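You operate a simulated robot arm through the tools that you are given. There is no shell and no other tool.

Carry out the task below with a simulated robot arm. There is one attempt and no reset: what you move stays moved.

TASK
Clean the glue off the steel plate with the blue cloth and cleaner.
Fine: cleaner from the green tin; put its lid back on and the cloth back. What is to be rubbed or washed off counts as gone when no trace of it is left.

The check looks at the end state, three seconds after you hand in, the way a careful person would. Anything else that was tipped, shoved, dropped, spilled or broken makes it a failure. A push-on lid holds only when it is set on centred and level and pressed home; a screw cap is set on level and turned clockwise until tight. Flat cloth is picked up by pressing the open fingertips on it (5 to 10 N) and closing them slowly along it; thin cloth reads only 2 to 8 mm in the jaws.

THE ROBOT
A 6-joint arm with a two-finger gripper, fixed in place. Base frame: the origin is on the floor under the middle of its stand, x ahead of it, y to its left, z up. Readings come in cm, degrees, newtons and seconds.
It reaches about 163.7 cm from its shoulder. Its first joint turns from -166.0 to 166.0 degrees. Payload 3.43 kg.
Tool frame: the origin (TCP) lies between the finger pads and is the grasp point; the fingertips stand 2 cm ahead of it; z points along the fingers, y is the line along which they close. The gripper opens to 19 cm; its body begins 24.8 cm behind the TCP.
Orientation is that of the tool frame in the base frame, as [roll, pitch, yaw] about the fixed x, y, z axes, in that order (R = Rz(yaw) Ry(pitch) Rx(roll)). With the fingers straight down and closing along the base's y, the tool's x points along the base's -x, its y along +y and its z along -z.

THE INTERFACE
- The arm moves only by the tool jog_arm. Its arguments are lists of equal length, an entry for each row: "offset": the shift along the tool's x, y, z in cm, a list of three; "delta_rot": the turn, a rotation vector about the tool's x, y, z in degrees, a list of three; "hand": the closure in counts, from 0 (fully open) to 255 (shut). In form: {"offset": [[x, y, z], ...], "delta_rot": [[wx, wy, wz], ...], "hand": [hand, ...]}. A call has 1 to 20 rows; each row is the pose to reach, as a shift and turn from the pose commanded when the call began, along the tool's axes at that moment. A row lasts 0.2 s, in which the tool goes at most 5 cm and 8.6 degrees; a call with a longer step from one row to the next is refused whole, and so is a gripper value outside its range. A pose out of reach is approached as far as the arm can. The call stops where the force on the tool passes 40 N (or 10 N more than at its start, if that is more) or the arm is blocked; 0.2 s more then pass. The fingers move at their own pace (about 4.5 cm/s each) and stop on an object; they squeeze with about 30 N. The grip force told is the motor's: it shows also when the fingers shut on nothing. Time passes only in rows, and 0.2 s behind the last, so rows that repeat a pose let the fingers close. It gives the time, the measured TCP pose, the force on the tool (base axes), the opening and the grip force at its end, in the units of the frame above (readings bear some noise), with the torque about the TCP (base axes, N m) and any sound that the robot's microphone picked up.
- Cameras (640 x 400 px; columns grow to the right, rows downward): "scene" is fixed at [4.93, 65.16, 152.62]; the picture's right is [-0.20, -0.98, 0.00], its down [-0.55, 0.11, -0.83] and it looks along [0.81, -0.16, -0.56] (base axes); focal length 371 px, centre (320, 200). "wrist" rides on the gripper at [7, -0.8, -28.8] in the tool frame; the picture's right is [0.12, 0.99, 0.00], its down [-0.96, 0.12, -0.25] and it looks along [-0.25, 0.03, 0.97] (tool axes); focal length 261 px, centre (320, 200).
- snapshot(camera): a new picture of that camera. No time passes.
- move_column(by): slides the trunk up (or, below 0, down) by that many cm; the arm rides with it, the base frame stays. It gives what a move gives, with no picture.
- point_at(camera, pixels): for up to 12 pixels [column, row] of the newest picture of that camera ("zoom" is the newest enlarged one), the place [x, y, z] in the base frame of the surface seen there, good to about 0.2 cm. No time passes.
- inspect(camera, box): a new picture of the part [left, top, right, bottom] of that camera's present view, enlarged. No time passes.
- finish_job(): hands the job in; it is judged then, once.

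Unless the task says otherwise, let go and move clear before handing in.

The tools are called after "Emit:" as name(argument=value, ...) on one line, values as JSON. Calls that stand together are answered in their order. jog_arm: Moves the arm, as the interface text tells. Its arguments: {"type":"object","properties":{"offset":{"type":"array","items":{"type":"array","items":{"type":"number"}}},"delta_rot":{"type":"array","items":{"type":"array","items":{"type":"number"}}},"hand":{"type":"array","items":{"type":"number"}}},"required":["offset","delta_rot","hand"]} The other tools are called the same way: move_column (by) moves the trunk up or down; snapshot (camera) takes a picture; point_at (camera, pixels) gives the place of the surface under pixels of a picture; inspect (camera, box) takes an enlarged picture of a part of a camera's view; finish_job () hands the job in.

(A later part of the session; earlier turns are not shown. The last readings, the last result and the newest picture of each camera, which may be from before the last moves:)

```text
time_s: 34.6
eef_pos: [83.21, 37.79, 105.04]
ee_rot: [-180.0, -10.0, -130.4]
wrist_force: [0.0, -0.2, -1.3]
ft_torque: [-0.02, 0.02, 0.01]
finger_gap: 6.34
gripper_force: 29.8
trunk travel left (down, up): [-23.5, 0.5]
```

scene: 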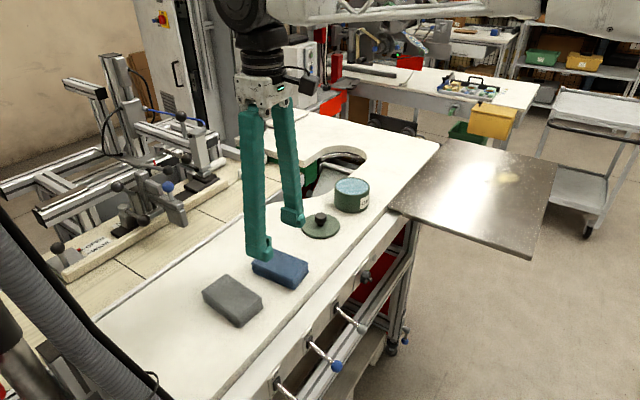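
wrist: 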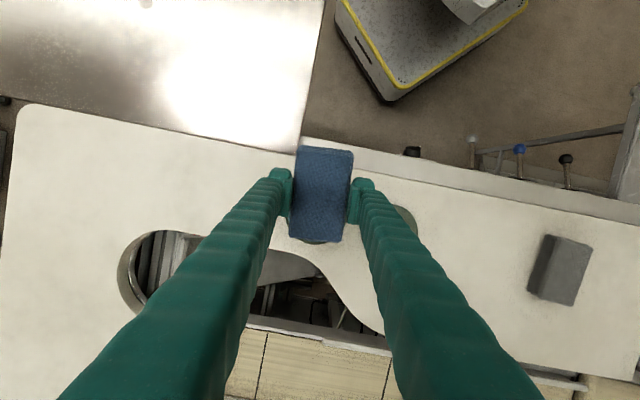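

Emit:
jog_arm(offset=[[-0.017, 0, 0.1], [-0.035, 0, 0.2], [-0.043, 0, 0.25], [-0.043, 0, 0.25]], delta_rot=[[0, 0, 0], [0, 0, 0], [0, 0, 0], [0, 0, 0]], hand=[190, 190, 190, 190])

```text
time_s: 35.6
eef_pos: [83.23, 37.91, 104.76]
ee_rot: [180.0, -10.0, -130.5]
wrist_force: [0.2, 0.7, 12.6]
ft_torque: [0.54, -0.4, 0.05]
finger_gap: 6.37
gripper_force: 29.9
trunk travel left (down, up): [-23.5, 0.5]
```

Contact with the pad at 12.6 N, at the expected height. I'll dwell briefly and look at the cloth.

Emit:
jog_arm(offset=[[0, 0, 0], [0, 0, 0], [0, 0, 0]], delta_rot=[[0, 0, 0], [0, 0, 0], [0, 0, 0]], hand=[190, 190, 190])

Emit:
inspect(camera="scene", box=[320, 150, 400, 210])

Emit:
inspect(camera="wrist", box=[260, 130, 440, 280])

```text
time_s: 36.4
eef_pos: [83.15, 37.77, 104.77]
ee_rot: [-180.0, -9.9, -130.4]
wrist_force: [-0.4, -0.4, 12.7]
ft_torque: [0.46, -0.37, -0.01]
finger_gap: 6.33
gripper_force: 30.1
trunk travel left (down, up): [-23.5, 0.5]
```

```text
6.67 times, centred on (360, 180) of scene
```

zoom: 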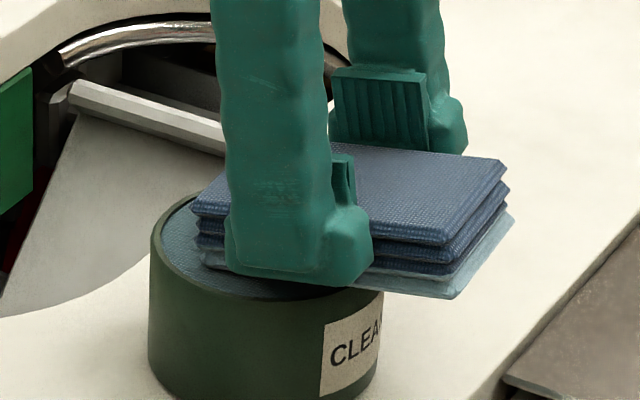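

```text
2.67 times, centred on (350, 205) of wrist
```

zoom: 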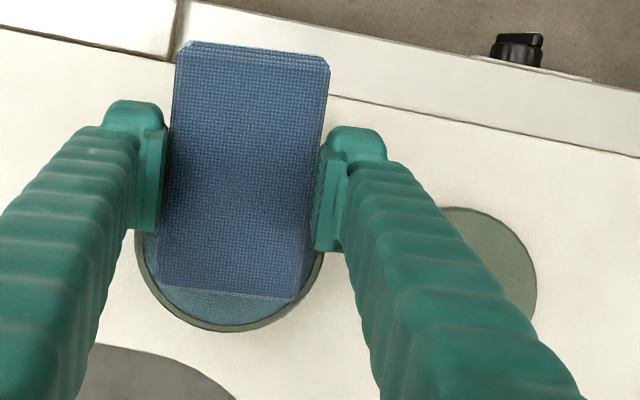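

The cloth's bottom layer has turned light cyan, so it has taken up cleaner. I'll lift it straight up and level it out.

Emit:
jog_arm(offset=[[0.1, 0, -0.6], [0.35, 0, -1.97], [0.7, 0, -3.94], [1.05, 0, -5.91], [1.39, 0, -7.88], [1.39, 0, -7.88], [1.39, 0, -7.88]], delta_rot=[[0, 0, 0], [0, 0, 0], [0, 0, 0], [0, 0, 0], [0, -4, 0], [0, -10, 0], [0, -10, 0]], hand=[190, 190, 190, 190, 190, 190, 190])

Emit:
snapshot(camera="scene")

Emit:
inspect(camera="scene", box=[320, 130, 400, 210])

```text
time_s: 38.0
eef_pos: [83.19, 37.85, 112.68]
ee_rot: [-180.0, 0.1, -130.4]
wrist_force: [-0.7, 0.5, -0.1]
ft_torque: [0.07, -0.11, -0.02]
finger_gap: 6.34
gripper_force: 30.4
trunk travel left (down, up): [-23.5, 0.5]
```

```text
taken
```

scene: 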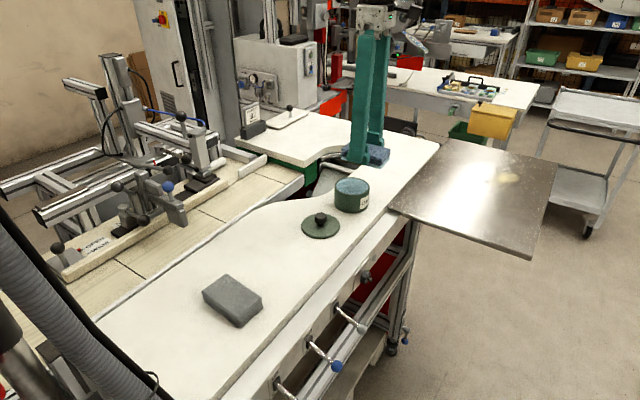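

```text
5.00 times, centred on (360, 170) of scene
```

zoom: 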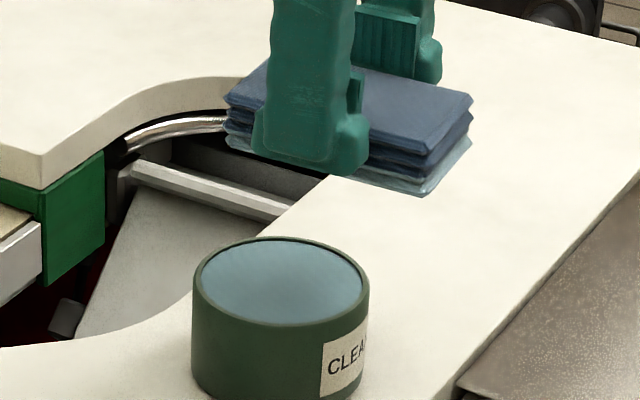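

The wet layer is on the bottom and the tin is undisturbed. I'll carry the cloth over the plate to a start point beside the glue, staying well above the disc.

Emit:
jog_arm(offset=[[3.43, -2.72, 0], [6.87, -5.43, 0], [10.3, -8.15, 0], [13.74, -10.86, 0], [17.17, -13.58, 0], [20.6, -16.29, 0], [24.04, -19, 0], [27.48, -21.72, 0], [30.9, -24.44, 0], [34.35, -27.15, 0], [34.35, -27.15, 3], [34.35, -27.15, 6], [34.35, -27.15, 9.7], [34.35, -27.15, 9.7]], delta_rot=[[0, 0, 0], [0, 0, 0], [0, 0, 0], [0, 0, 0], [0, 0, 0], [0, 0, 0], [0, 0, 0], [0, 0, 0], [0, 0, 0], [0, 0, 0], [0, 0, 0], [0, 0, 0], [0, 0, 0], [0, 0, 0]], hand=[190, 190, 190, 190, 190, 190, 190, 190, 190, 190, 190, 190, 190, 190])

Emit:
snapshot(camera="scene")

Emit:
inspect(camera="scene", box=[450, 140, 550, 210])

Emit:
snapshot(camera="wrist")

```text
time_s: 41.0
eef_pos: [81.69, -5.91, 102.94]
ee_rot: [180.0, 0.0, -130.4]
wrist_force: [0.2, 0.7, -1.4]
ft_torque: [0.01, 0.0, 0.0]
finger_gap: 6.32
gripper_force: 30.1
trunk travel left (down, up): [-23.5, 0.5]
```

```text
taken
```

scene: 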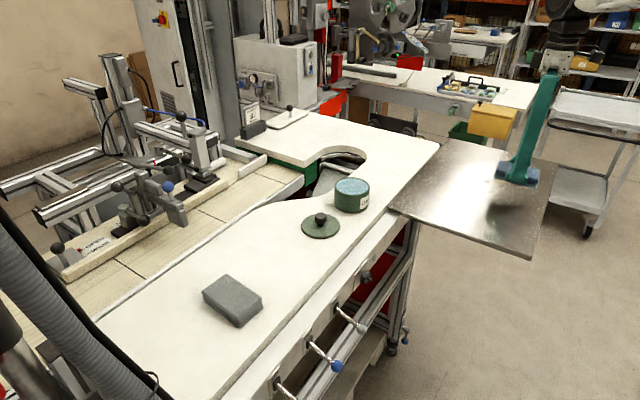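

```text
5.71 times, centred on (500, 175) of scene
```

zoom: 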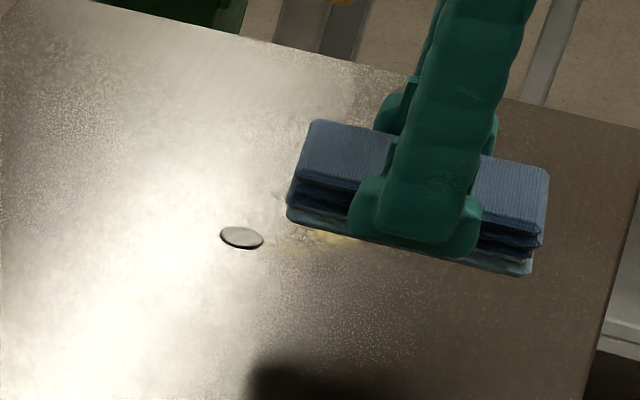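

```text
taken
```

wrist: 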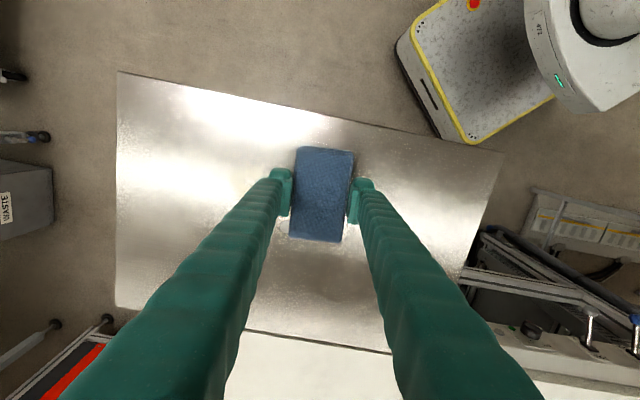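

The cloth is level, hovering over the bare plate next to the glue, with the disc clear at scene zoom (242,238). I'll lower to just above the plate.

Emit:
jog_arm(offset=[[0, 0, 1.5], [0, 0, 3], [0, 0, 4], [0, 0, 4.6], [0, 0, 4.6]], delta_rot=[[0, 0, 0], [0, 0, 0], [0, 0, 0], [0, 0, 0], [0, 0, 0]], hand=[190, 190, 190, 190, 190])

Emit:
inspect(camera="scene", box=[460, 150, 550, 213])

```text
time_s: 42.2
eef_pos: [81.71, -5.97, 98.2]
ee_rot: [180.0, 0.0, -130.4]
wrist_force: [0.6, -0.7, -0.3]
ft_torque: [0.0, 0.03, -0.03]
finger_gap: 6.37
gripper_force: 29.7
trunk travel left (down, up): [-23.5, 0.5]
```

```text
6.35 times, centred on (505, 182) of scene
```

zoom: 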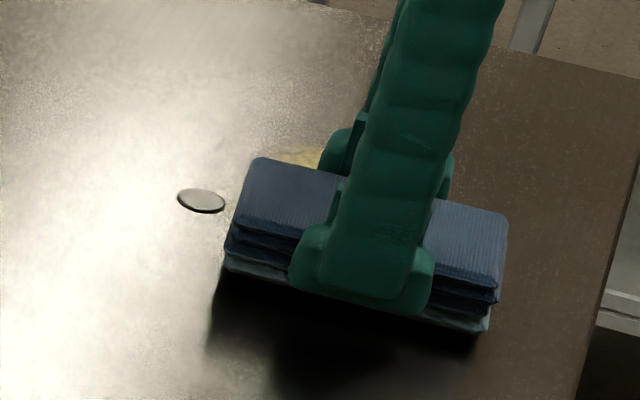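

The cloth is just above the plate with its end left of zoom (225,265) short of the disc at (200,200). I'll measure the cloth's end relative to the disc, and step down for contact.

Emit:
point_at(camera="zoom", pixels=[[227, 266], [228, 250], [231, 238], [237, 217], [246, 190], [254, 164], [201, 200], [180, 196], [224, 208], [487, 325], [500, 290], [505, 215]])

Emit:
jog_arm(offset=[[0, 0, 0.1], [0, 0, 0.2], [0, 0, 0.3], [0, 0, 0.3]], delta_rot=[[0, 0, 0], [0, 0, 0], [0, 0, 0], [0, 0, 0]], hand=[190, 190, 190, 190])

```text
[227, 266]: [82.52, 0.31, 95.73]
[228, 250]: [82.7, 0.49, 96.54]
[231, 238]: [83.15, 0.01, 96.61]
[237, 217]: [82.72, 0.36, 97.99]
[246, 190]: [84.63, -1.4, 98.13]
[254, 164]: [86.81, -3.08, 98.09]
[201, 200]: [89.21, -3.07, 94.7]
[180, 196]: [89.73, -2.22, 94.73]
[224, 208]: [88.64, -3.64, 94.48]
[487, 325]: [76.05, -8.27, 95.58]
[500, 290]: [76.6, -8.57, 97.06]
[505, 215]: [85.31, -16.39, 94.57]
```

```text
time_s: 43.2
eef_pos: [81.78, -5.92, 97.89]
ee_rot: [-180.0, 0.0, -130.4]
wrist_force: [0.6, -0.1, 0.0]
ft_torque: [-0.01, 0.01, 0.02]
finger_gap: 6.35
gripper_force: 29.9
trunk travel left (down, up): [-23.5, 0.5]
```

The cloth's end edge sits at about 0.6 cm short of the disc's nearest point and just covers the glue's tip line — a good lane. I'll lower onto the plate in fine steps.

Emit:
jog_arm(offset=[[0, 0, 0.05], [0, 0, 0.1], [0, 0, 0.1]], delta_rot=[[0, 0, 0], [0, 0, 0], [0, 0, 0]], hand=[190, 190, 190])

```text
time_s: 44.0
eef_pos: [81.83, -5.88, 97.89]
ee_rot: [180.0, 0.0, -130.3]
wrist_force: [-0.7, -0.1, -0.8]
ft_torque: [0.0, 0.0, 0.0]
finger_gap: 6.36
gripper_force: 30.6
trunk travel left (down, up): [-23.5, 0.5]
```

Emit:
jog_arm(offset=[[0, 0, 0.05], [0, 0, 0.1], [0, 0, 0.1]], delta_rot=[[0, 0, 0], [0, 0, 0], [0, 0, 0]], hand=[190, 190, 190])

```text
time_s: 44.8
eef_pos: [81.69, -5.86, 97.73]
ee_rot: [-180.0, 0.0, -130.4]
wrist_force: [0.5, -0.3, -0.5]
ft_torque: [-0.01, -0.01, 0.03]
finger_gap: 6.34
gripper_force: 29.7
trunk travel left (down, up): [-23.5, 0.5]
```

Emit:
jog_arm(offset=[[0, 0, 0.05], [0, 0, 0.1], [0, 0, 0.1]], delta_rot=[[0, 0, 0], [0, 0, 0], [0, 0, 0]], hand=[190, 190, 190])

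```text
time_s: 45.6
eef_pos: [81.74, -5.91, 97.79]
ee_rot: [-180.0, 0.1, -130.3]
wrist_force: [1.5, -0.9, 6.0]
ft_torque: [-0.28, 0.17, 0.06]
finger_gap: 6.35
gripper_force: 30.0
trunk travel left (down, up): [-23.5, 0.5]
```

Contact at 6 N, but the torque shows only the near end (−n side) is touching, so the cloth face is slightly tilted. I'll rotate a little about the tool's y to bring it flat.

Emit:
jog_arm(offset=[[0, 0, 0], [0, 0, 0], [0, 0, 0]], delta_rot=[[0, 0.5, 0], [0, 0.5, 0], [0, 0.5, 0]], hand=[190, 190, 190])

```text
time_s: 46.4
eef_pos: [81.78, -5.93, 97.76]
ee_rot: [-180.0, -0.5, -130.4]
wrist_force: [0.3, 1.4, 3.3]
ft_torque: [0.03, -0.02, -0.02]
finger_gap: 6.35
gripper_force: 29.4
trunk travel left (down, up): [-23.5, 0.5]
```

The torque is now balanced, so the cloth lies flat at about 3 N. I'll press slightly more and confirm before wiping.

Emit:
jog_arm(offset=[[0, 0, 0.03], [0, 0, 0.06], [0, 0, 0.06]], delta_rot=[[0, 0, 0], [0, 0, 0], [0, 0, 0]], hand=[190, 190, 190])

Emit:
inspect(camera="scene", box=[460, 150, 550, 213])

```text
time_s: 47.2
eef_pos: [81.59, -5.89, 97.79]
ee_rot: [180.0, -0.4, -130.4]
wrist_force: [1.4, 1.0, 10.4]
ft_torque: [0.01, 0.05, -0.01]
finger_gap: 6.35
gripper_force: 30.2
trunk travel left (down, up): [-23.5, 0.5]
```

```text
6.35 times, centred on (505, 182) of scene
```

zoom: 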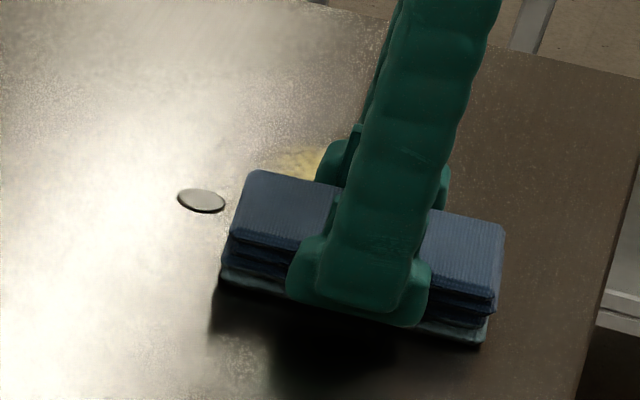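

Pressing at 10 N, flat. I'll wipe the first 4 cm along the lane and verify clearance to the disc.

Emit:
jog_arm(offset=[[0, -0.7, 0], [0, -1.4, 0], [0, -2.1, 0], [0, -2.8, 0], [0, -3.5, 0], [0, -4.0, 0], [0, -4.0, 0]], delta_rot=[[0, 0, 0], [0, 0, 0], [0, 0, 0], [0, 0, 0], [0, 0, 0], [0, 0, 0], [0, 0, 0]], hand=[190, 190, 190, 190, 190, 190, 190])

Emit:
inspect(camera="scene", box=[460, 150, 550, 213])

```text
time_s: 48.8
eef_pos: [84.69, -8.56, 97.66]
ee_rot: [180.0, -0.6, -130.4]
wrist_force: [-3.8, 2.7, 6.4]
ft_torque: [0.02, 0.03, 0.04]
finger_gap: 6.34
gripper_force: 30.8
trunk travel left (down, up): [-23.5, 0.5]
```

```text
6.35 times, centred on (505, 182) of scene
```

zoom: 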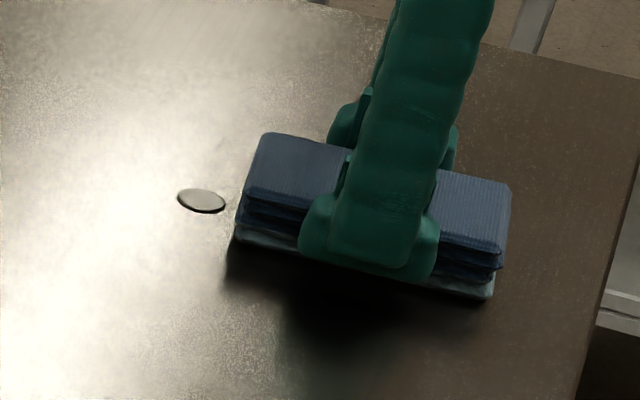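

The cloth passes the disc with clear space (disc right edge (225,208), cloth edge about (244,208)). I'll continue the stroke across all the glue.

Emit:
jog_arm(offset=[[0, -0.9, 0.01], [0, -1.8, 0.02], [0, -2.7, 0.02], [0, -3.6, 0.02], [0, -4.5, 0.02], [0, -5.4, 0.02], [0, -6.3, 0.02], [0, -7.2, 0.02], [0, -8.1, 0.02], [0, -9, 0.02], [0, -9.9, 0.02], [0, -10.8, 0.02], [0, -11.7, 0.02], [0, -12.6, 0.02], [0, -13.5, 0.02], [0, -13.5, 0.02]], delta_rot=[[0, 0, 0], [0, 0, 0], [0, 0, 0], [0, 0, 0], [0, 0, 0], [0, 0, 0], [0, 0, 0], [0, 0, 0], [0, 0, 0], [0, 0, 0], [0, 0, 0], [0, 0, 0], [0, 0, 0], [0, 0, 0], [0, 0, 0], [0, 0, 0]], hand=[190, 190, 190, 190, 190, 190, 190, 190, 190, 190, 190, 190, 190, 190, 190, 190])

Emit:
inspect(camera="scene", box=[450, 140, 550, 210])

```text
time_s: 52.2
eef_pos: [94.93, -17.29, 97.7]
ee_rot: [180.0, -0.5, -130.5]
wrist_force: [-3.4, 2.4, 10.5]
ft_torque: [0.03, 0.06, 0.01]
finger_gap: 6.37
gripper_force: 30.0
trunk travel left (down, up): [-23.5, 0.5]
```

```text
5.71 times, centred on (500, 175) of scene
```

zoom: 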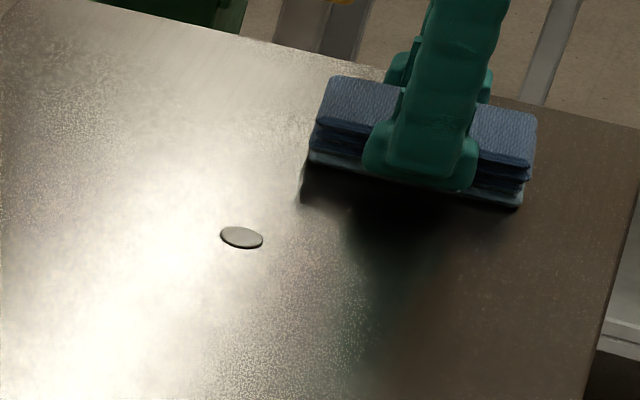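

The stroke crossed the whole patch and the disc hasn't moved (still at zoom (242,238)). I'll wipe back along the same lane.

Emit:
jog_arm(offset=[[0, 0.9, 0], [0, 1.8, 0], [0, 2.7, 0], [0, 3.6, 0], [0, 4.5, 0], [0, 5.4, 0], [0, 6.3, 0], [0, 7.2, 0], [0, 8.1, 0], [0, 9, 0], [0, 9.9, 0], [0, 10.8, 0], [0, 11.7, 0], [0, 12.6, 0], [0, 13.5, 0], [0, 14.4, 0], [0, 15.3, 0], [0, 16.2, 0], [0, 17.1, 0], [0, 17.5, 0]], delta_rot=[[0, 0, 0], [0, 0, 0], [0, 0, 0], [0, 0, 0], [0, 0, 0], [0, 0, 0], [0, 0, 0], [0, 0, 0], [0, 0, 0], [0, 0, 0], [0, 0, 0], [0, 0, 0], [0, 0, 0], [0, 0, 0], [0, 0, 0], [0, 0, 0], [0, 0, 0], [0, 0, 0], [0, 0, 0], [0, 0, 0]], hand=[190, 190, 190, 190, 190, 190, 190, 190, 190, 190, 190, 190, 190, 190, 190, 190, 190, 190, 190, 190])

Emit:
inspect(camera="scene", box=[470, 150, 530, 195])

```text
time_s: 56.4
eef_pos: [81.7, -5.98, 97.58]
ee_rot: [180.0, -0.5, -130.4]
wrist_force: [0.6, -1.0, 5.2]
ft_torque: [-0.02, -0.01, -0.02]
finger_gap: 6.37
gripper_force: 29.7
trunk travel left (down, up): [-23.5, 0.5]
```

```text
8.89 times, centred on (500, 172) of scene
```

zoom: 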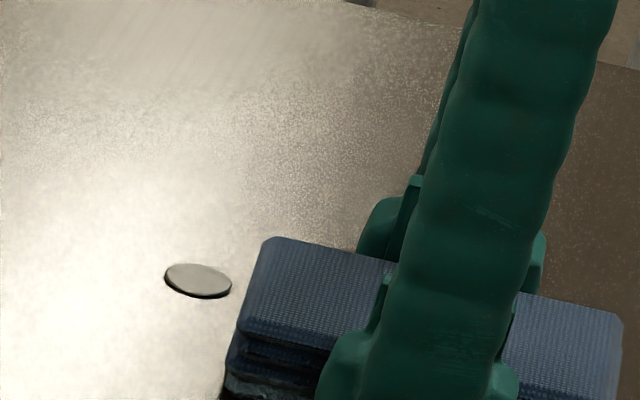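

The disc is unmoved and the upper part of the patch looks clean. I'll do another forward stroke, then lift away beyond the patch to inspect.

Emit:
jog_arm(offset=[[0, -0.9, 0], [0, -1.8, 0.01], [0, -2.7, 0.02], [0, -3.6, 0.02], [0, -4.5, 0.02], [0, -5.4, 0.02], [0, -6.3, 0.02], [0, -7.2, 0.02], [0, -8.1, 0.02], [0, -9, 0.02], [0, -9.9, 0.02], [0, -10.8, 0.02], [0, -11.7, 0.02], [0, -12.6, 0.02], [0, -13.5, 0.02], [0, -14.4, 0.02], [0, -15.3, 0.02], [0, -16.2, 0.02], [0, -17.1, 0.02], [0, -17.5, 0.02]], delta_rot=[[0, 0, 0], [0, 0, 0], [0, 0, 0], [0, 0, 0], [0, 0, 0], [0, 0, 0], [0, 0, 0], [0, 0, 0], [0, 0, 0], [0, 0, 0], [0, 0, 0], [0, 0, 0], [0, 0, 0], [0, 0, 0], [0, 0, 0], [0, 0, 0], [0, 0, 0], [0, 0, 0], [0, 0, 0], [0, 0, 0]], hand=[190, 190, 190, 190, 190, 190, 190, 190, 190, 190, 190, 190, 190, 190, 190, 190, 190, 190, 190, 190])

Emit:
jog_arm(offset=[[0, 0, -1], [0, 0, -4], [0, 0, -8], [0, 0, -12], [0, -3, -15], [0, -6, -15], [0, -6, -15]], delta_rot=[[0, 0, 0], [0, 0, 0], [0, 0, 0], [0, 0, 0], [0, 0, 0], [0, 0, 0], [0, 0, 0]], hand=[190, 190, 190, 190, 190, 190, 190])

Emit:
inspect(camera="scene", box=[470, 155, 540, 200])

Emit:
snapshot(camera="wrist")

Emit:
snapshot(camera="scene")

```text
time_s: 60.6
eef_pos: [94.96, -17.23, 97.61]
ee_rot: [180.0, -0.5, -130.3]
wrist_force: [-1.3, 0.9, 5.1]
ft_torque: [0.06, 0.01, 0.01]
finger_gap: 6.35
gripper_force: 30.0
trunk travel left (down, up): [-23.5, 0.5]
```

```text
time_s: 62.2
eef_pos: [99.69, -21.03, 112.46]
ee_rot: [179.9, -0.5, -130.4]
wrist_force: [-0.1, 0.0, -2.1]
ft_torque: [0.02, 0.05, 0.01]
finger_gap: 6.35
gripper_force: 30.1
trunk travel left (down, up): [-23.5, 0.5]
```

```text
8.89 times, centred on (505, 178) of scene
```

zoom: 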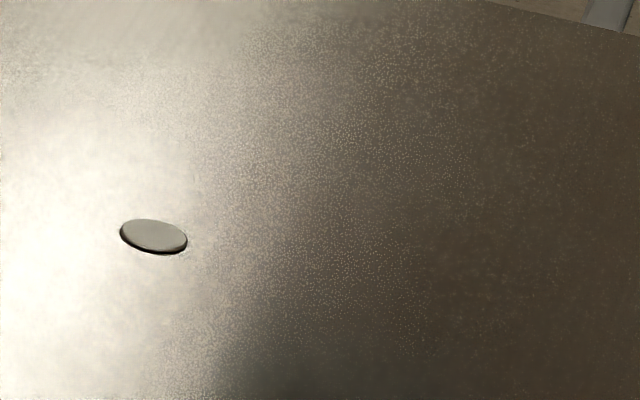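

```text
taken
```

wrist: 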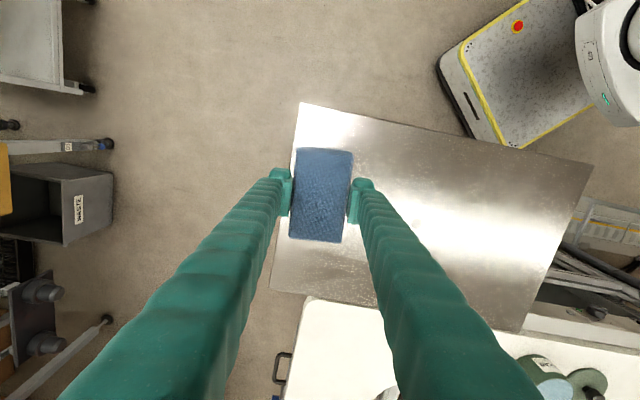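

```text
taken
```

scene: 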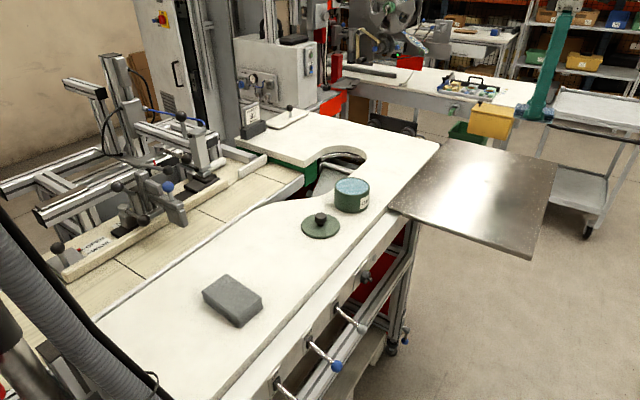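

The patch looks clean and the disc sits exactly where it was. I'll zoom in harder on the area near the disc and the former patch.

Emit:
inspect(camera="scene", box=[480, 172, 504, 190])

Emit:
inspect(camera="scene", box=[490, 165, 525, 188])

Emit:
inspect(camera="wrist", box=[340, 120, 480, 220])

```text
16.00 times, centred on (492, 181) of scene
```

zoom: 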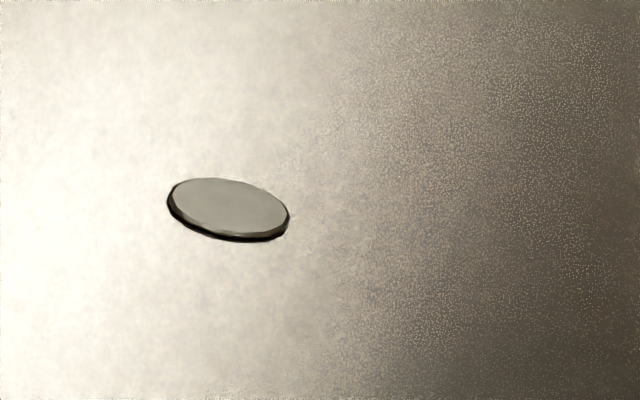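

```text
16.00 times, centred on (508, 176) of scene
```

zoom: 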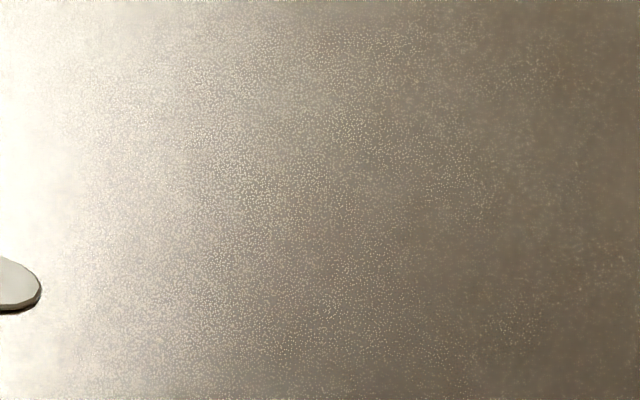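

```text
4.00 times, centred on (410, 170) of wrist
```

zoom: 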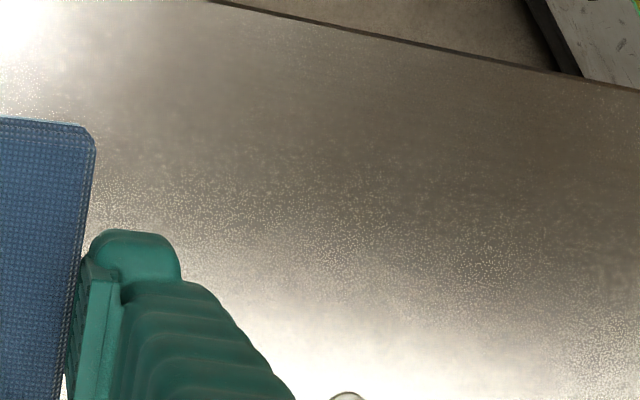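

Everything looks clean; to be sure, I'll move so the wrist camera looks straight down on the former patch with the cloth off to the side.

Emit:
jog_arm(offset=[[-3, 3.2, 0], [-6, 6.4, 0], [-9, 9.6, 0], [-12, 12.8, 2], [-15.2, 16.1, 4], [-15.2, 16.1, 6], [-15.2, 16.1, 6]], delta_rot=[[0, 0, 0], [0, 0, 0], [0, 0, 0], [0, 0, 0], [0, 0, 0], [0, 0, 0], [0, 0, 0]], hand=[190, 190, 190, 190, 190, 190, 190])

Emit:
snapshot(camera="wrist")

Emit:
inspect(camera="wrist", box=[240, 40, 400, 140])

Emit:
inspect(camera="scene", box=[470, 155, 540, 200])

```text
refused: row 5 steps farther than a row can; nothing moved
```

```text
taken
```

wrist: 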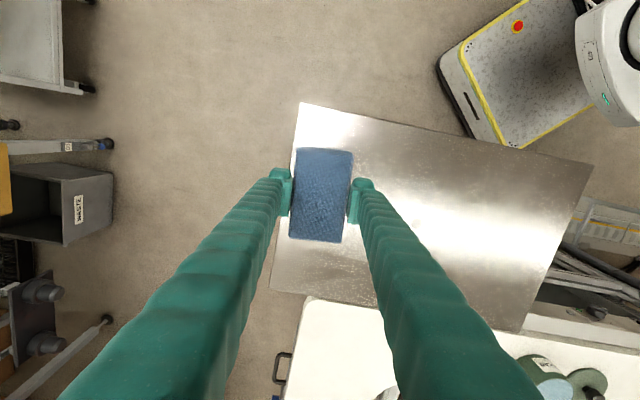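

```text
4.00 times, centred on (320, 90) of wrist
```

zoom: 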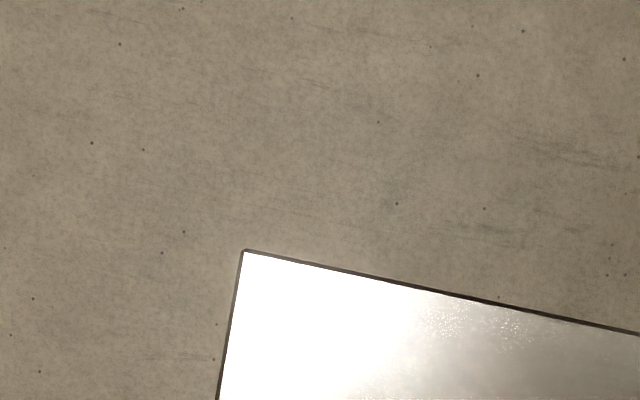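

```text
8.89 times, centred on (505, 178) of scene
```

zoom: 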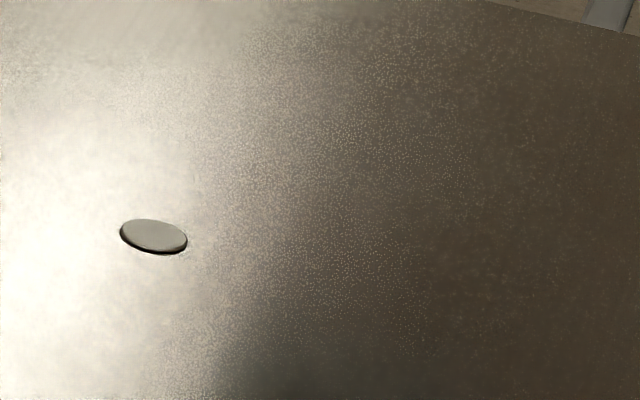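

The move was refused for one step being slightly too long; nothing moved. I'll repeat it with smaller steps.

Emit:
jog_arm(offset=[[-2.5, 2.7, 0], [-5, 5.4, 0], [-7.5, 8.1, 0], [-10, 10.8, 1], [-12.5, 13.4, 2], [-15.2, 16.1, 4], [-15.2, 16.1, 6], [-15.2, 16.1, 6]], delta_rot=[[0, 0, 0], [0, 0, 0], [0, 0, 0], [0, 0, 0], [0, 0, 0], [0, 0, 0], [0, 0, 0], [0, 0, 0]], hand=[190, 190, 190, 190, 190, 190, 190, 190])

Emit:
snapshot(camera="wrist")

Emit:
inspect(camera="wrist", box=[240, 40, 400, 140])

Emit:
inspect(camera="scene", box=[470, 155, 540, 200])

```text
time_s: 64.0
eef_pos: [97.21, 0.98, 106.52]
ee_rot: [180.0, -0.5, -130.4]
wrist_force: [1.5, 0.4, -0.3]
ft_torque: [-0.02, 0.04, -0.02]
finger_gap: 6.33
gripper_force: 29.9
trunk travel left (down, up): [-23.5, 0.5]
```

```text
taken
```

wrist: 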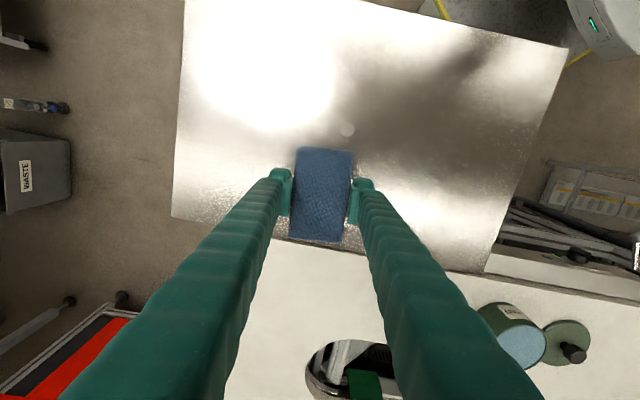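

```text
4.00 times, centred on (320, 90) of wrist
```

zoom: 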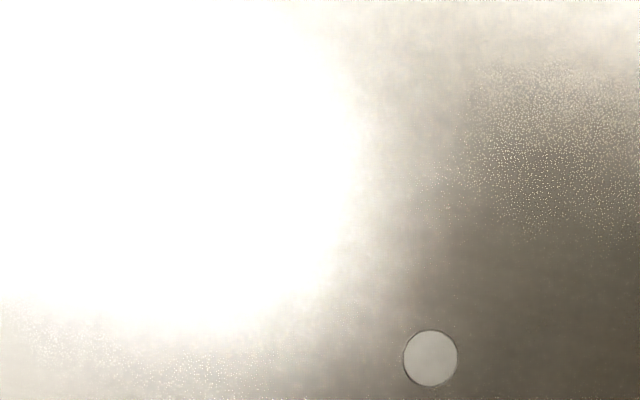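

```text
8.89 times, centred on (505, 178) of scene
```

zoom: 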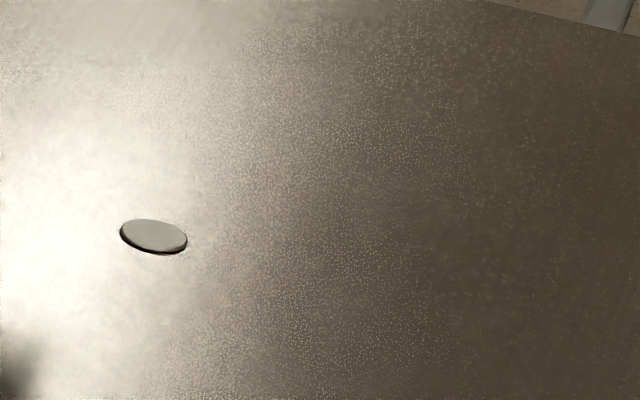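

The area near the disc is clean, but a glare hides part of the patch at wrist (265,80). I'll shift to move the glare away from the patch.

Emit:
jog_arm(offset=[[2.4, 2.1, 0], [4.8, 4.2, 0], [7.2, 6.4, 0], [9.5, 8.57, 0], [9.5, 8.57, 0]], delta_rot=[[0, 0, 0], [0, 0, 0], [0, 0, 0], [0, 0, 0], [0, 0, 0]], hand=[190, 190, 190, 190, 190])

Emit:
snapshot(camera="wrist")

Emit:
inspect(camera="wrist", box=[170, 100, 310, 190])

```text
time_s: 65.2
eef_pos: [84.35, -0.76, 106.66]
ee_rot: [-179.9, -0.4, -130.3]
wrist_force: [-1.1, 0.8, -0.2]
ft_torque: [0.04, -0.07, -0.02]
finger_gap: 6.33
gripper_force: 29.8
trunk travel left (down, up): [-23.5, 0.5]
```

```text
taken
```

wrist: 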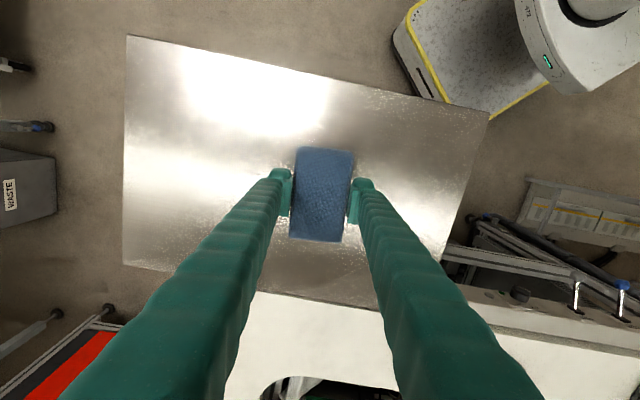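

```text
4.44 times, centred on (240, 145) of wrist
```

zoom: 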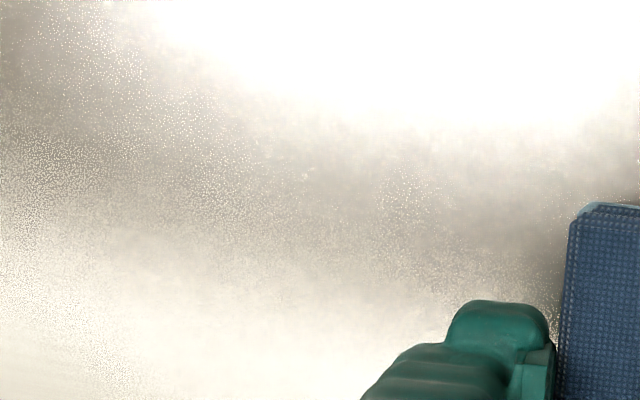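

No yellow is visible. I'll confirm which plate coordinates this clean region covers.

Emit:
point_at(camera="zoom", pixels=[[300, 180], [400, 200], [500, 200], [200, 150], [400, 120], [300, 260], [420, 290]])

Emit:
inspect(camera="scene", box=[440, 140, 560, 230])

```text
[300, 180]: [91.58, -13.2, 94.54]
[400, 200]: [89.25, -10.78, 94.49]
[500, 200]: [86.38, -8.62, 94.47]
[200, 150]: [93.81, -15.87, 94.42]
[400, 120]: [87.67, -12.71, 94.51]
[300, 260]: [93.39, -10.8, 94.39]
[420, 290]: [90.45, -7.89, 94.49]
```

```text
4.44 times, centred on (500, 185) of scene
```

zoom: 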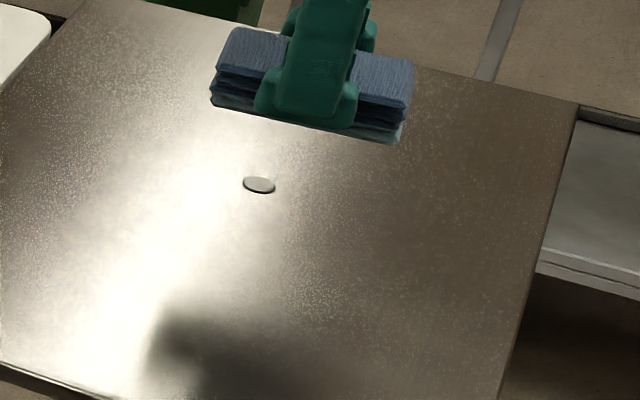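

That region spans the whole former patch and shows no glue. For certainty I'll make one more pair of strokes, 0.15 cm nearer the tip, starting again from beside the patch.

Emit:
jog_arm(offset=[[1.9, -0.4, 0], [3.7, -0.8, 0], [5.54, -1.26, 0], [5.54, -1.26, 3], [5.54, -1.26, 6], [5.54, -1.26, 8.2], [5.54, -1.26, 8.6], [5.54, -1.26, 8.6]], delta_rot=[[0, 0, 0], [0, 0, 0], [0, 0, 0], [0, 0, 0], [0, 0, 0], [0, 0, 0], [0, 0, 0], [0, 0, 0]], hand=[190, 190, 190, 190, 190, 190, 190, 190])

Emit:
inspect(camera="scene", box=[460, 150, 550, 213])

```text
time_s: 67.0
eef_pos: [81.78, -5.84, 98.03]
ee_rot: [180.0, -0.5, -130.3]
wrist_force: [-0.5, 0.7, -1.4]
ft_torque: [0.02, -0.03, 0.01]
finger_gap: 6.35
gripper_force: 29.9
trunk travel left (down, up): [-23.5, 0.5]
```

```text
6.35 times, centred on (505, 182) of scene
```

zoom: 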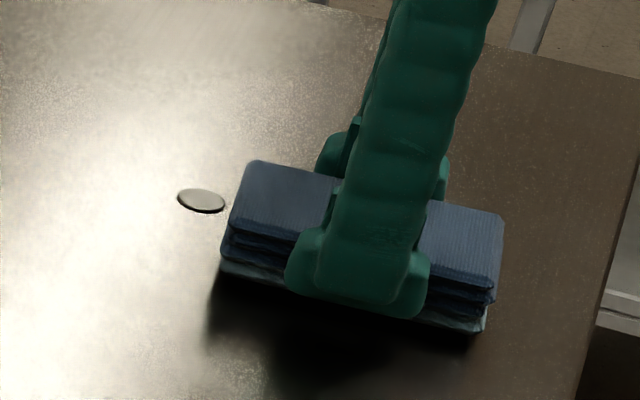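

The cloth hovers just over the plate, disc clear at (200,200). I'll re-measure the end edge versus the disc and step down.

Emit:
point_at(camera="zoom", pixels=[[224, 268], [225, 262], [230, 222], [238, 198], [249, 166], [201, 200], [180, 196], [224, 208], [200, 190], [200, 212]])

Emit:
jog_arm(offset=[[0, 0, 0.1], [0, 0, 0.2], [0, 0, 0.25], [0, 0, 0.25]], delta_rot=[[0, 0, 0], [0, 0, 0], [0, 0, 0], [0, 0, 0]], hand=[190, 190, 190, 190])

```text
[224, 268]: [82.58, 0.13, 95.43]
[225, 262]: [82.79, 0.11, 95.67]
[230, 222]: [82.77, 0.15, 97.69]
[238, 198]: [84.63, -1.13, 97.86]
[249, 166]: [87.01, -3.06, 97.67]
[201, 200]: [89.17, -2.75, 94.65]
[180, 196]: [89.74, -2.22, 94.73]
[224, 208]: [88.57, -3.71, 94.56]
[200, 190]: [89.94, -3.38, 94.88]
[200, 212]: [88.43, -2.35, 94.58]
```

```text
time_s: 68.0
eef_pos: [81.82, -5.77, 97.76]
ee_rot: [-180.0, -0.5, -130.4]
wrist_force: [-0.2, 0.5, 0.0]
ft_torque: [0.0, -0.02, -0.03]
finger_gap: 6.34
gripper_force: 30.1
trunk travel left (down, up): [-23.5, 0.5]
```

The end edge is about 0.5 cm short of the disc's nearest point. I'll press down to light contact.

Emit:
jog_arm(offset=[[0, 0, 0.05], [0, 0, 0.1], [0, 0, 0.1]], delta_rot=[[0, 0, 0], [0, 0, 0], [0, 0, 0]], hand=[190, 190, 190])

```text
time_s: 68.8
eef_pos: [81.77, -5.83, 97.67]
ee_rot: [-180.0, -0.5, -130.3]
wrist_force: [0.0, 0.4, -0.2]
ft_torque: [-0.01, -0.02, -0.03]
finger_gap: 6.34
gripper_force: 29.5
trunk travel left (down, up): [-23.5, 0.5]
```

Emit:
jog_arm(offset=[[0, 0, 0.05], [0, 0, 0.1], [0, 0, 0.1]], delta_rot=[[0, 0, 0], [0, 0, 0], [0, 0, 0]], hand=[190, 190, 190])

```text
time_s: 69.6
eef_pos: [81.76, -5.86, 97.65]
ee_rot: [-179.9, -0.4, -130.4]
wrist_force: [0.6, -0.4, 6.5]
ft_torque: [0.0, 0.0, -0.02]
finger_gap: 6.38
gripper_force: 29.9
trunk travel left (down, up): [-23.5, 0.5]
```

Flat contact at 6.5 N. Stroke forward then back over the full patch.

Emit:
jog_arm(offset=[[0, -0.9, 0.01], [0, -1.8, 0.02], [0, -2.7, 0.02], [0, -3.6, 0.02], [0, -4.5, 0.02], [0, -5.4, 0.02], [0, -6.3, 0.02], [0, -7.2, 0.02], [0, -8.1, 0.02], [0, -9, 0.02], [0, -9.9, 0.02], [0, -10.8, 0.02], [0, -11.7, 0.02], [0, -12.6, 0.02], [0, -13.5, 0.02], [0, -14.4, 0.02], [0, -15.3, 0.02], [0, -16.2, 0.02], [0, -17.1, 0.02], [0, -17.5, 0.02]], delta_rot=[[0, 0, 0], [0, 0, 0], [0, 0, 0], [0, 0, 0], [0, 0, 0], [0, 0, 0], [0, 0, 0], [0, 0, 0], [0, 0, 0], [0, 0, 0], [0, 0, 0], [0, 0, 0], [0, 0, 0], [0, 0, 0], [0, 0, 0], [0, 0, 0], [0, 0, 0], [0, 0, 0], [0, 0, 0], [0, 0, 0]], hand=[190, 190, 190, 190, 190, 190, 190, 190, 190, 190, 190, 190, 190, 190, 190, 190, 190, 190, 190, 190])

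Emit:
jog_arm(offset=[[0, 0.9, 0], [0, 1.8, 0], [0, 2.7, 0], [0, 3.6, 0], [0, 4.5, 0], [0, 5.4, 0], [0, 6.3, 0], [0, 7.2, 0], [0, 8.1, 0], [0, 9, 0], [0, 9.9, 0], [0, 10.8, 0], [0, 11.7, 0], [0, 12.6, 0], [0, 13.5, 0], [0, 14.4, 0], [0, 15.3, 0], [0, 16.2, 0], [0, 17.1, 0], [0, 17.5, 0]], delta_rot=[[0, 0, 0], [0, 0, 0], [0, 0, 0], [0, 0, 0], [0, 0, 0], [0, 0, 0], [0, 0, 0], [0, 0, 0], [0, 0, 0], [0, 0, 0], [0, 0, 0], [0, 0, 0], [0, 0, 0], [0, 0, 0], [0, 0, 0], [0, 0, 0], [0, 0, 0], [0, 0, 0], [0, 0, 0], [0, 0, 0]], hand=[190, 190, 190, 190, 190, 190, 190, 190, 190, 190, 190, 190, 190, 190, 190, 190, 190, 190, 190, 190])

Emit:
inspect(camera="scene", box=[470, 155, 540, 200])

```text
time_s: 73.8
eef_pos: [95.15, -17.25, 97.61]
ee_rot: [-179.9, -0.4, -130.4]
wrist_force: [-3.4, 2.4, 10.2]
ft_torque: [0.03, 0.0, -0.05]
finger_gap: 6.38
gripper_force: 29.8
trunk travel left (down, up): [-23.5, 0.5]
```

```text
time_s: 78.0
eef_pos: [81.88, -5.78, 97.51]
ee_rot: [-180.0, -0.5, -130.5]
wrist_force: [3.4, -3.2, 10.0]
ft_torque: [-0.01, -0.03, -0.04]
finger_gap: 6.37
gripper_force: 30.1
trunk travel left (down, up): [-23.5, 0.5]
```

```text
8.89 times, centred on (505, 178) of scene
```

zoom: 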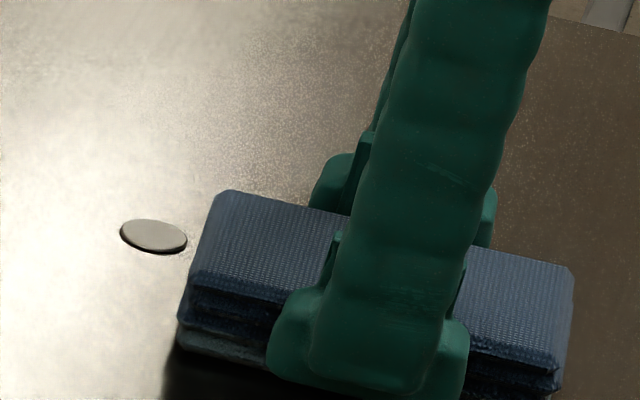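

The disc hasn't moved and no glue shows. I'll lift the cloth and carry it back to its original place on the table.

Emit:
jog_arm(offset=[[0, 0, -1], [0, 0, -4], [0, 0, -8], [0, 0, -12], [0, 0, -15], [0, 0, -15]], delta_rot=[[0, 0, 0], [0, 0, 0], [0, 0, 0], [0, 0, 0], [0, 0, 0], [0, 0, 0]], hand=[190, 190, 190, 190, 190, 190])

Emit:
jog_arm(offset=[[-2.6, 3.9, 0], [-5.2, 7.8, 0], [-7.9, 11.7, 0], [-10.5, 15.5, 0], [-13.2, 19.4, 0], [-15.8, 23.3, 0], [-18.4, 27.2, 0], [-21, 31.1, 0], [-23.7, 35, 0], [-26.3, 38.9, 0], [-29, 42.8, 0], [-31.6, 46.7, 0], [-34.2, 50.5, 0], [-36.9, 54.4, 0], [-39.5, 58.3, 0], [-39.5, 58.3, 0]], delta_rot=[[0, 0, 0], [0, 0, 0], [0, 0, 0], [0, 0, 0], [0, 0, 0], [0, 0, 0], [0, 0, 0], [0, 0, 0], [0, 0, 0], [0, 0, 0], [0, 0, 0], [0, 0, 0], [0, 0, 0], [0, 0, 0], [0, 0, 0], [0, 0, 0]], hand=[190, 190, 190, 190, 190, 190, 190, 190, 190, 190, 190, 190, 190, 190, 190, 190])

Emit:
inspect(camera="scene", box=[470, 155, 540, 200])

Emit:
snapshot(camera="scene")

```text
time_s: 79.4
eef_pos: [81.7, -5.75, 112.59]
ee_rot: [179.9, -0.5, -130.5]
wrist_force: [0.5, -0.8, -1.3]
ft_torque: [-0.01, 0.02, -0.02]
finger_gap: 6.34
gripper_force: 29.8
trunk travel left (down, up): [-23.5, 0.5]
```

```text
time_s: 82.8
eef_pos: [63.06, 62.19, 112.12]
ee_rot: [-180.0, -0.4, -130.4]
wrist_force: [-0.5, 0.3, -0.8]
ft_torque: [-0.06, 0.04, -0.03]
finger_gap: 6.34
gripper_force: 30.0
trunk travel left (down, up): [-23.5, 0.5]
```

```text
8.89 times, centred on (505, 178) of scene
```

zoom: 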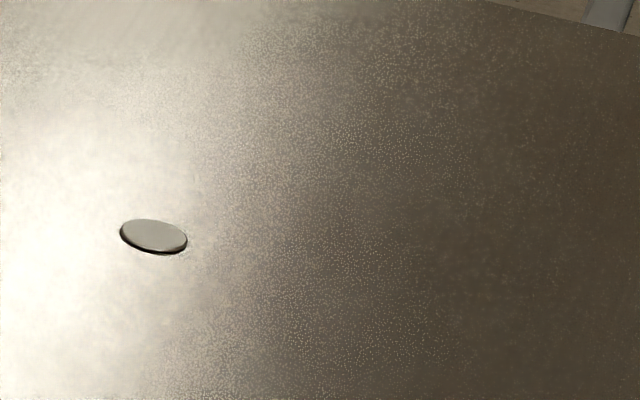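

```text
taken
```

scene: 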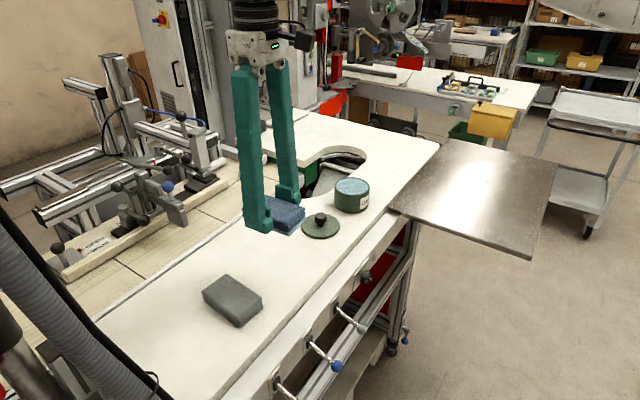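

The plate is clean with the disc in place, and the cloth is over its original spot. I'll lower it to just above the table.

Emit:
jog_arm(offset=[[0, 0, 3], [0, 0, 6], [0, 0, 9], [0, 0, 11.5], [0, 0, 13.0], [0, 0, 13.4], [0, 0, 13.4]], delta_rot=[[0, 0, 0], [0, 0, 0], [0, 0, 0], [0, 0, 0], [0, 0, 0], [0, 0, 0], [0, 0, 0]], hand=[190, 190, 190, 190, 190, 190, 190])

Emit:
inspect(camera="scene", box=[200, 220, 340, 325])

```text
time_s: 84.4
eef_pos: [63.16, 61.99, 98.78]
ee_rot: [180.0, -0.4, -130.4]
wrist_force: [0.4, 0.3, -0.4]
ft_torque: [-0.01, 0.0, 0.01]
finger_gap: 6.32
gripper_force: 30.3
trunk travel left (down, up): [-23.5, 0.5]
```

```text
3.81 times, centred on (270, 272) of scene
```

zoom: 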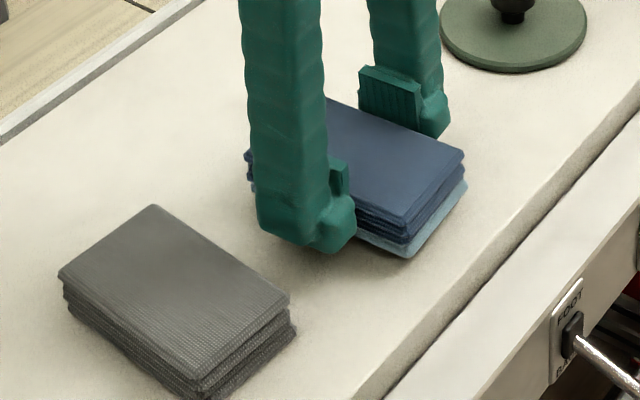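

Emit:
jog_arm(offset=[[0, 0, 0.15], [0, 0, 0.3], [0, 0, 0.4], [0, 0, 0.4]], delta_rot=[[0, 0, 0], [0, 0, 0], [0, 0, 0], [0, 0, 0]], hand=[190, 190, 190, 190])

```text
time_s: 85.4
eef_pos: [63.04, 62.07, 98.24]
ee_rot: [179.9, -0.4, -130.5]
wrist_force: [0.4, 0.3, -0.9]
ft_torque: [0.02, 0.02, -0.04]
finger_gap: 6.36
gripper_force: 29.8
trunk travel left (down, up): [-23.5, 0.5]
```

Emit:
jog_arm(offset=[[0, 0, 0.05], [0, 0, 0.1], [0, 0, 0.1]], delta_rot=[[0, 0, 0], [0, 0, 0], [0, 0, 0]], hand=[190, 190, 190])

```text
time_s: 86.2
eef_pos: [63.09, 62.05, 98.3]
ee_rot: [180.0, -0.5, -130.4]
wrist_force: [-0.2, 0.6, -0.7]
ft_torque: [0.0, 0.01, -0.02]
finger_gap: 6.38
gripper_force: 30.5
trunk travel left (down, up): [-23.5, 0.5]
```

Emit:
jog_arm(offset=[[0, 0, 0.05], [0, 0, 0.1], [0, 0, 0.1]], delta_rot=[[0, 0, 0], [0, 0, 0], [0, 0, 0]], hand=[190, 190, 190])

```text
time_s: 87.0
eef_pos: [62.97, 62.07, 98.2]
ee_rot: [180.0, -0.6, -130.4]
wrist_force: [1.2, 1.1, -0.9]
ft_torque: [0.01, 0.04, 0.0]
finger_gap: 6.34
gripper_force: 30.3
trunk travel left (down, up): [-23.5, 0.5]
```

Emit:
jog_arm(offset=[[0, 0, 0.05], [0, 0, 0.1], [0, 0, 0.1]], delta_rot=[[0, 0, 0], [0, 0, 0], [0, 0, 0]], hand=[190, 190, 190])

```text
time_s: 87.8
eef_pos: [62.94, 62.07, 98.09]
ee_rot: [180.0, -0.5, -130.3]
wrist_force: [0.3, 0.8, 0.7]
ft_torque: [0.02, -0.03, -0.01]
finger_gap: 6.34
gripper_force: 30.0
trunk travel left (down, up): [-23.5, 0.5]
```

Almost touching at z 98.09. One more small step, then release.

Emit:
jog_arm(offset=[[0, 0, 0.05], [0, 0, 0.05]], delta_rot=[[0, 0, 0], [0, 0, 0]], hand=[190, 190])

```text
time_s: 88.4
eef_pos: [63.1, 62.07, 97.91]
ee_rot: [-179.9, -0.5, -130.4]
wrist_force: [-0.7, 0.2, -0.4]
ft_torque: [0.01, -0.01, -0.03]
finger_gap: 6.36
gripper_force: 30.0
trunk travel left (down, up): [-23.5, 0.5]
```

Emit:
jog_arm(offset=[[0, 0, 0.05], [0, 0, 0.1], [0, 0, 0.1]], delta_rot=[[0, 0, 0], [0, 0, 0], [0, 0, 0]], hand=[190, 190, 190])

Emit:
inspect(camera="scene", box=[240, 235, 320, 295])

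```text
time_s: 89.2
eef_pos: [62.98, 62.08, 98.11]
ee_rot: [-180.0, -0.4, -130.5]
wrist_force: [1.4, 2.0, 11.8]
ft_torque: [0.03, 0.05, -0.03]
finger_gap: 6.37
gripper_force: 30.3
trunk travel left (down, up): [-23.5, 0.5]
```

```text
6.67 times, centred on (280, 265) of scene
```

zoom: 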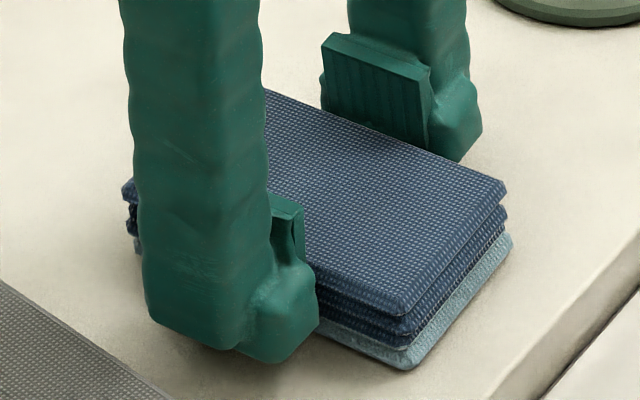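

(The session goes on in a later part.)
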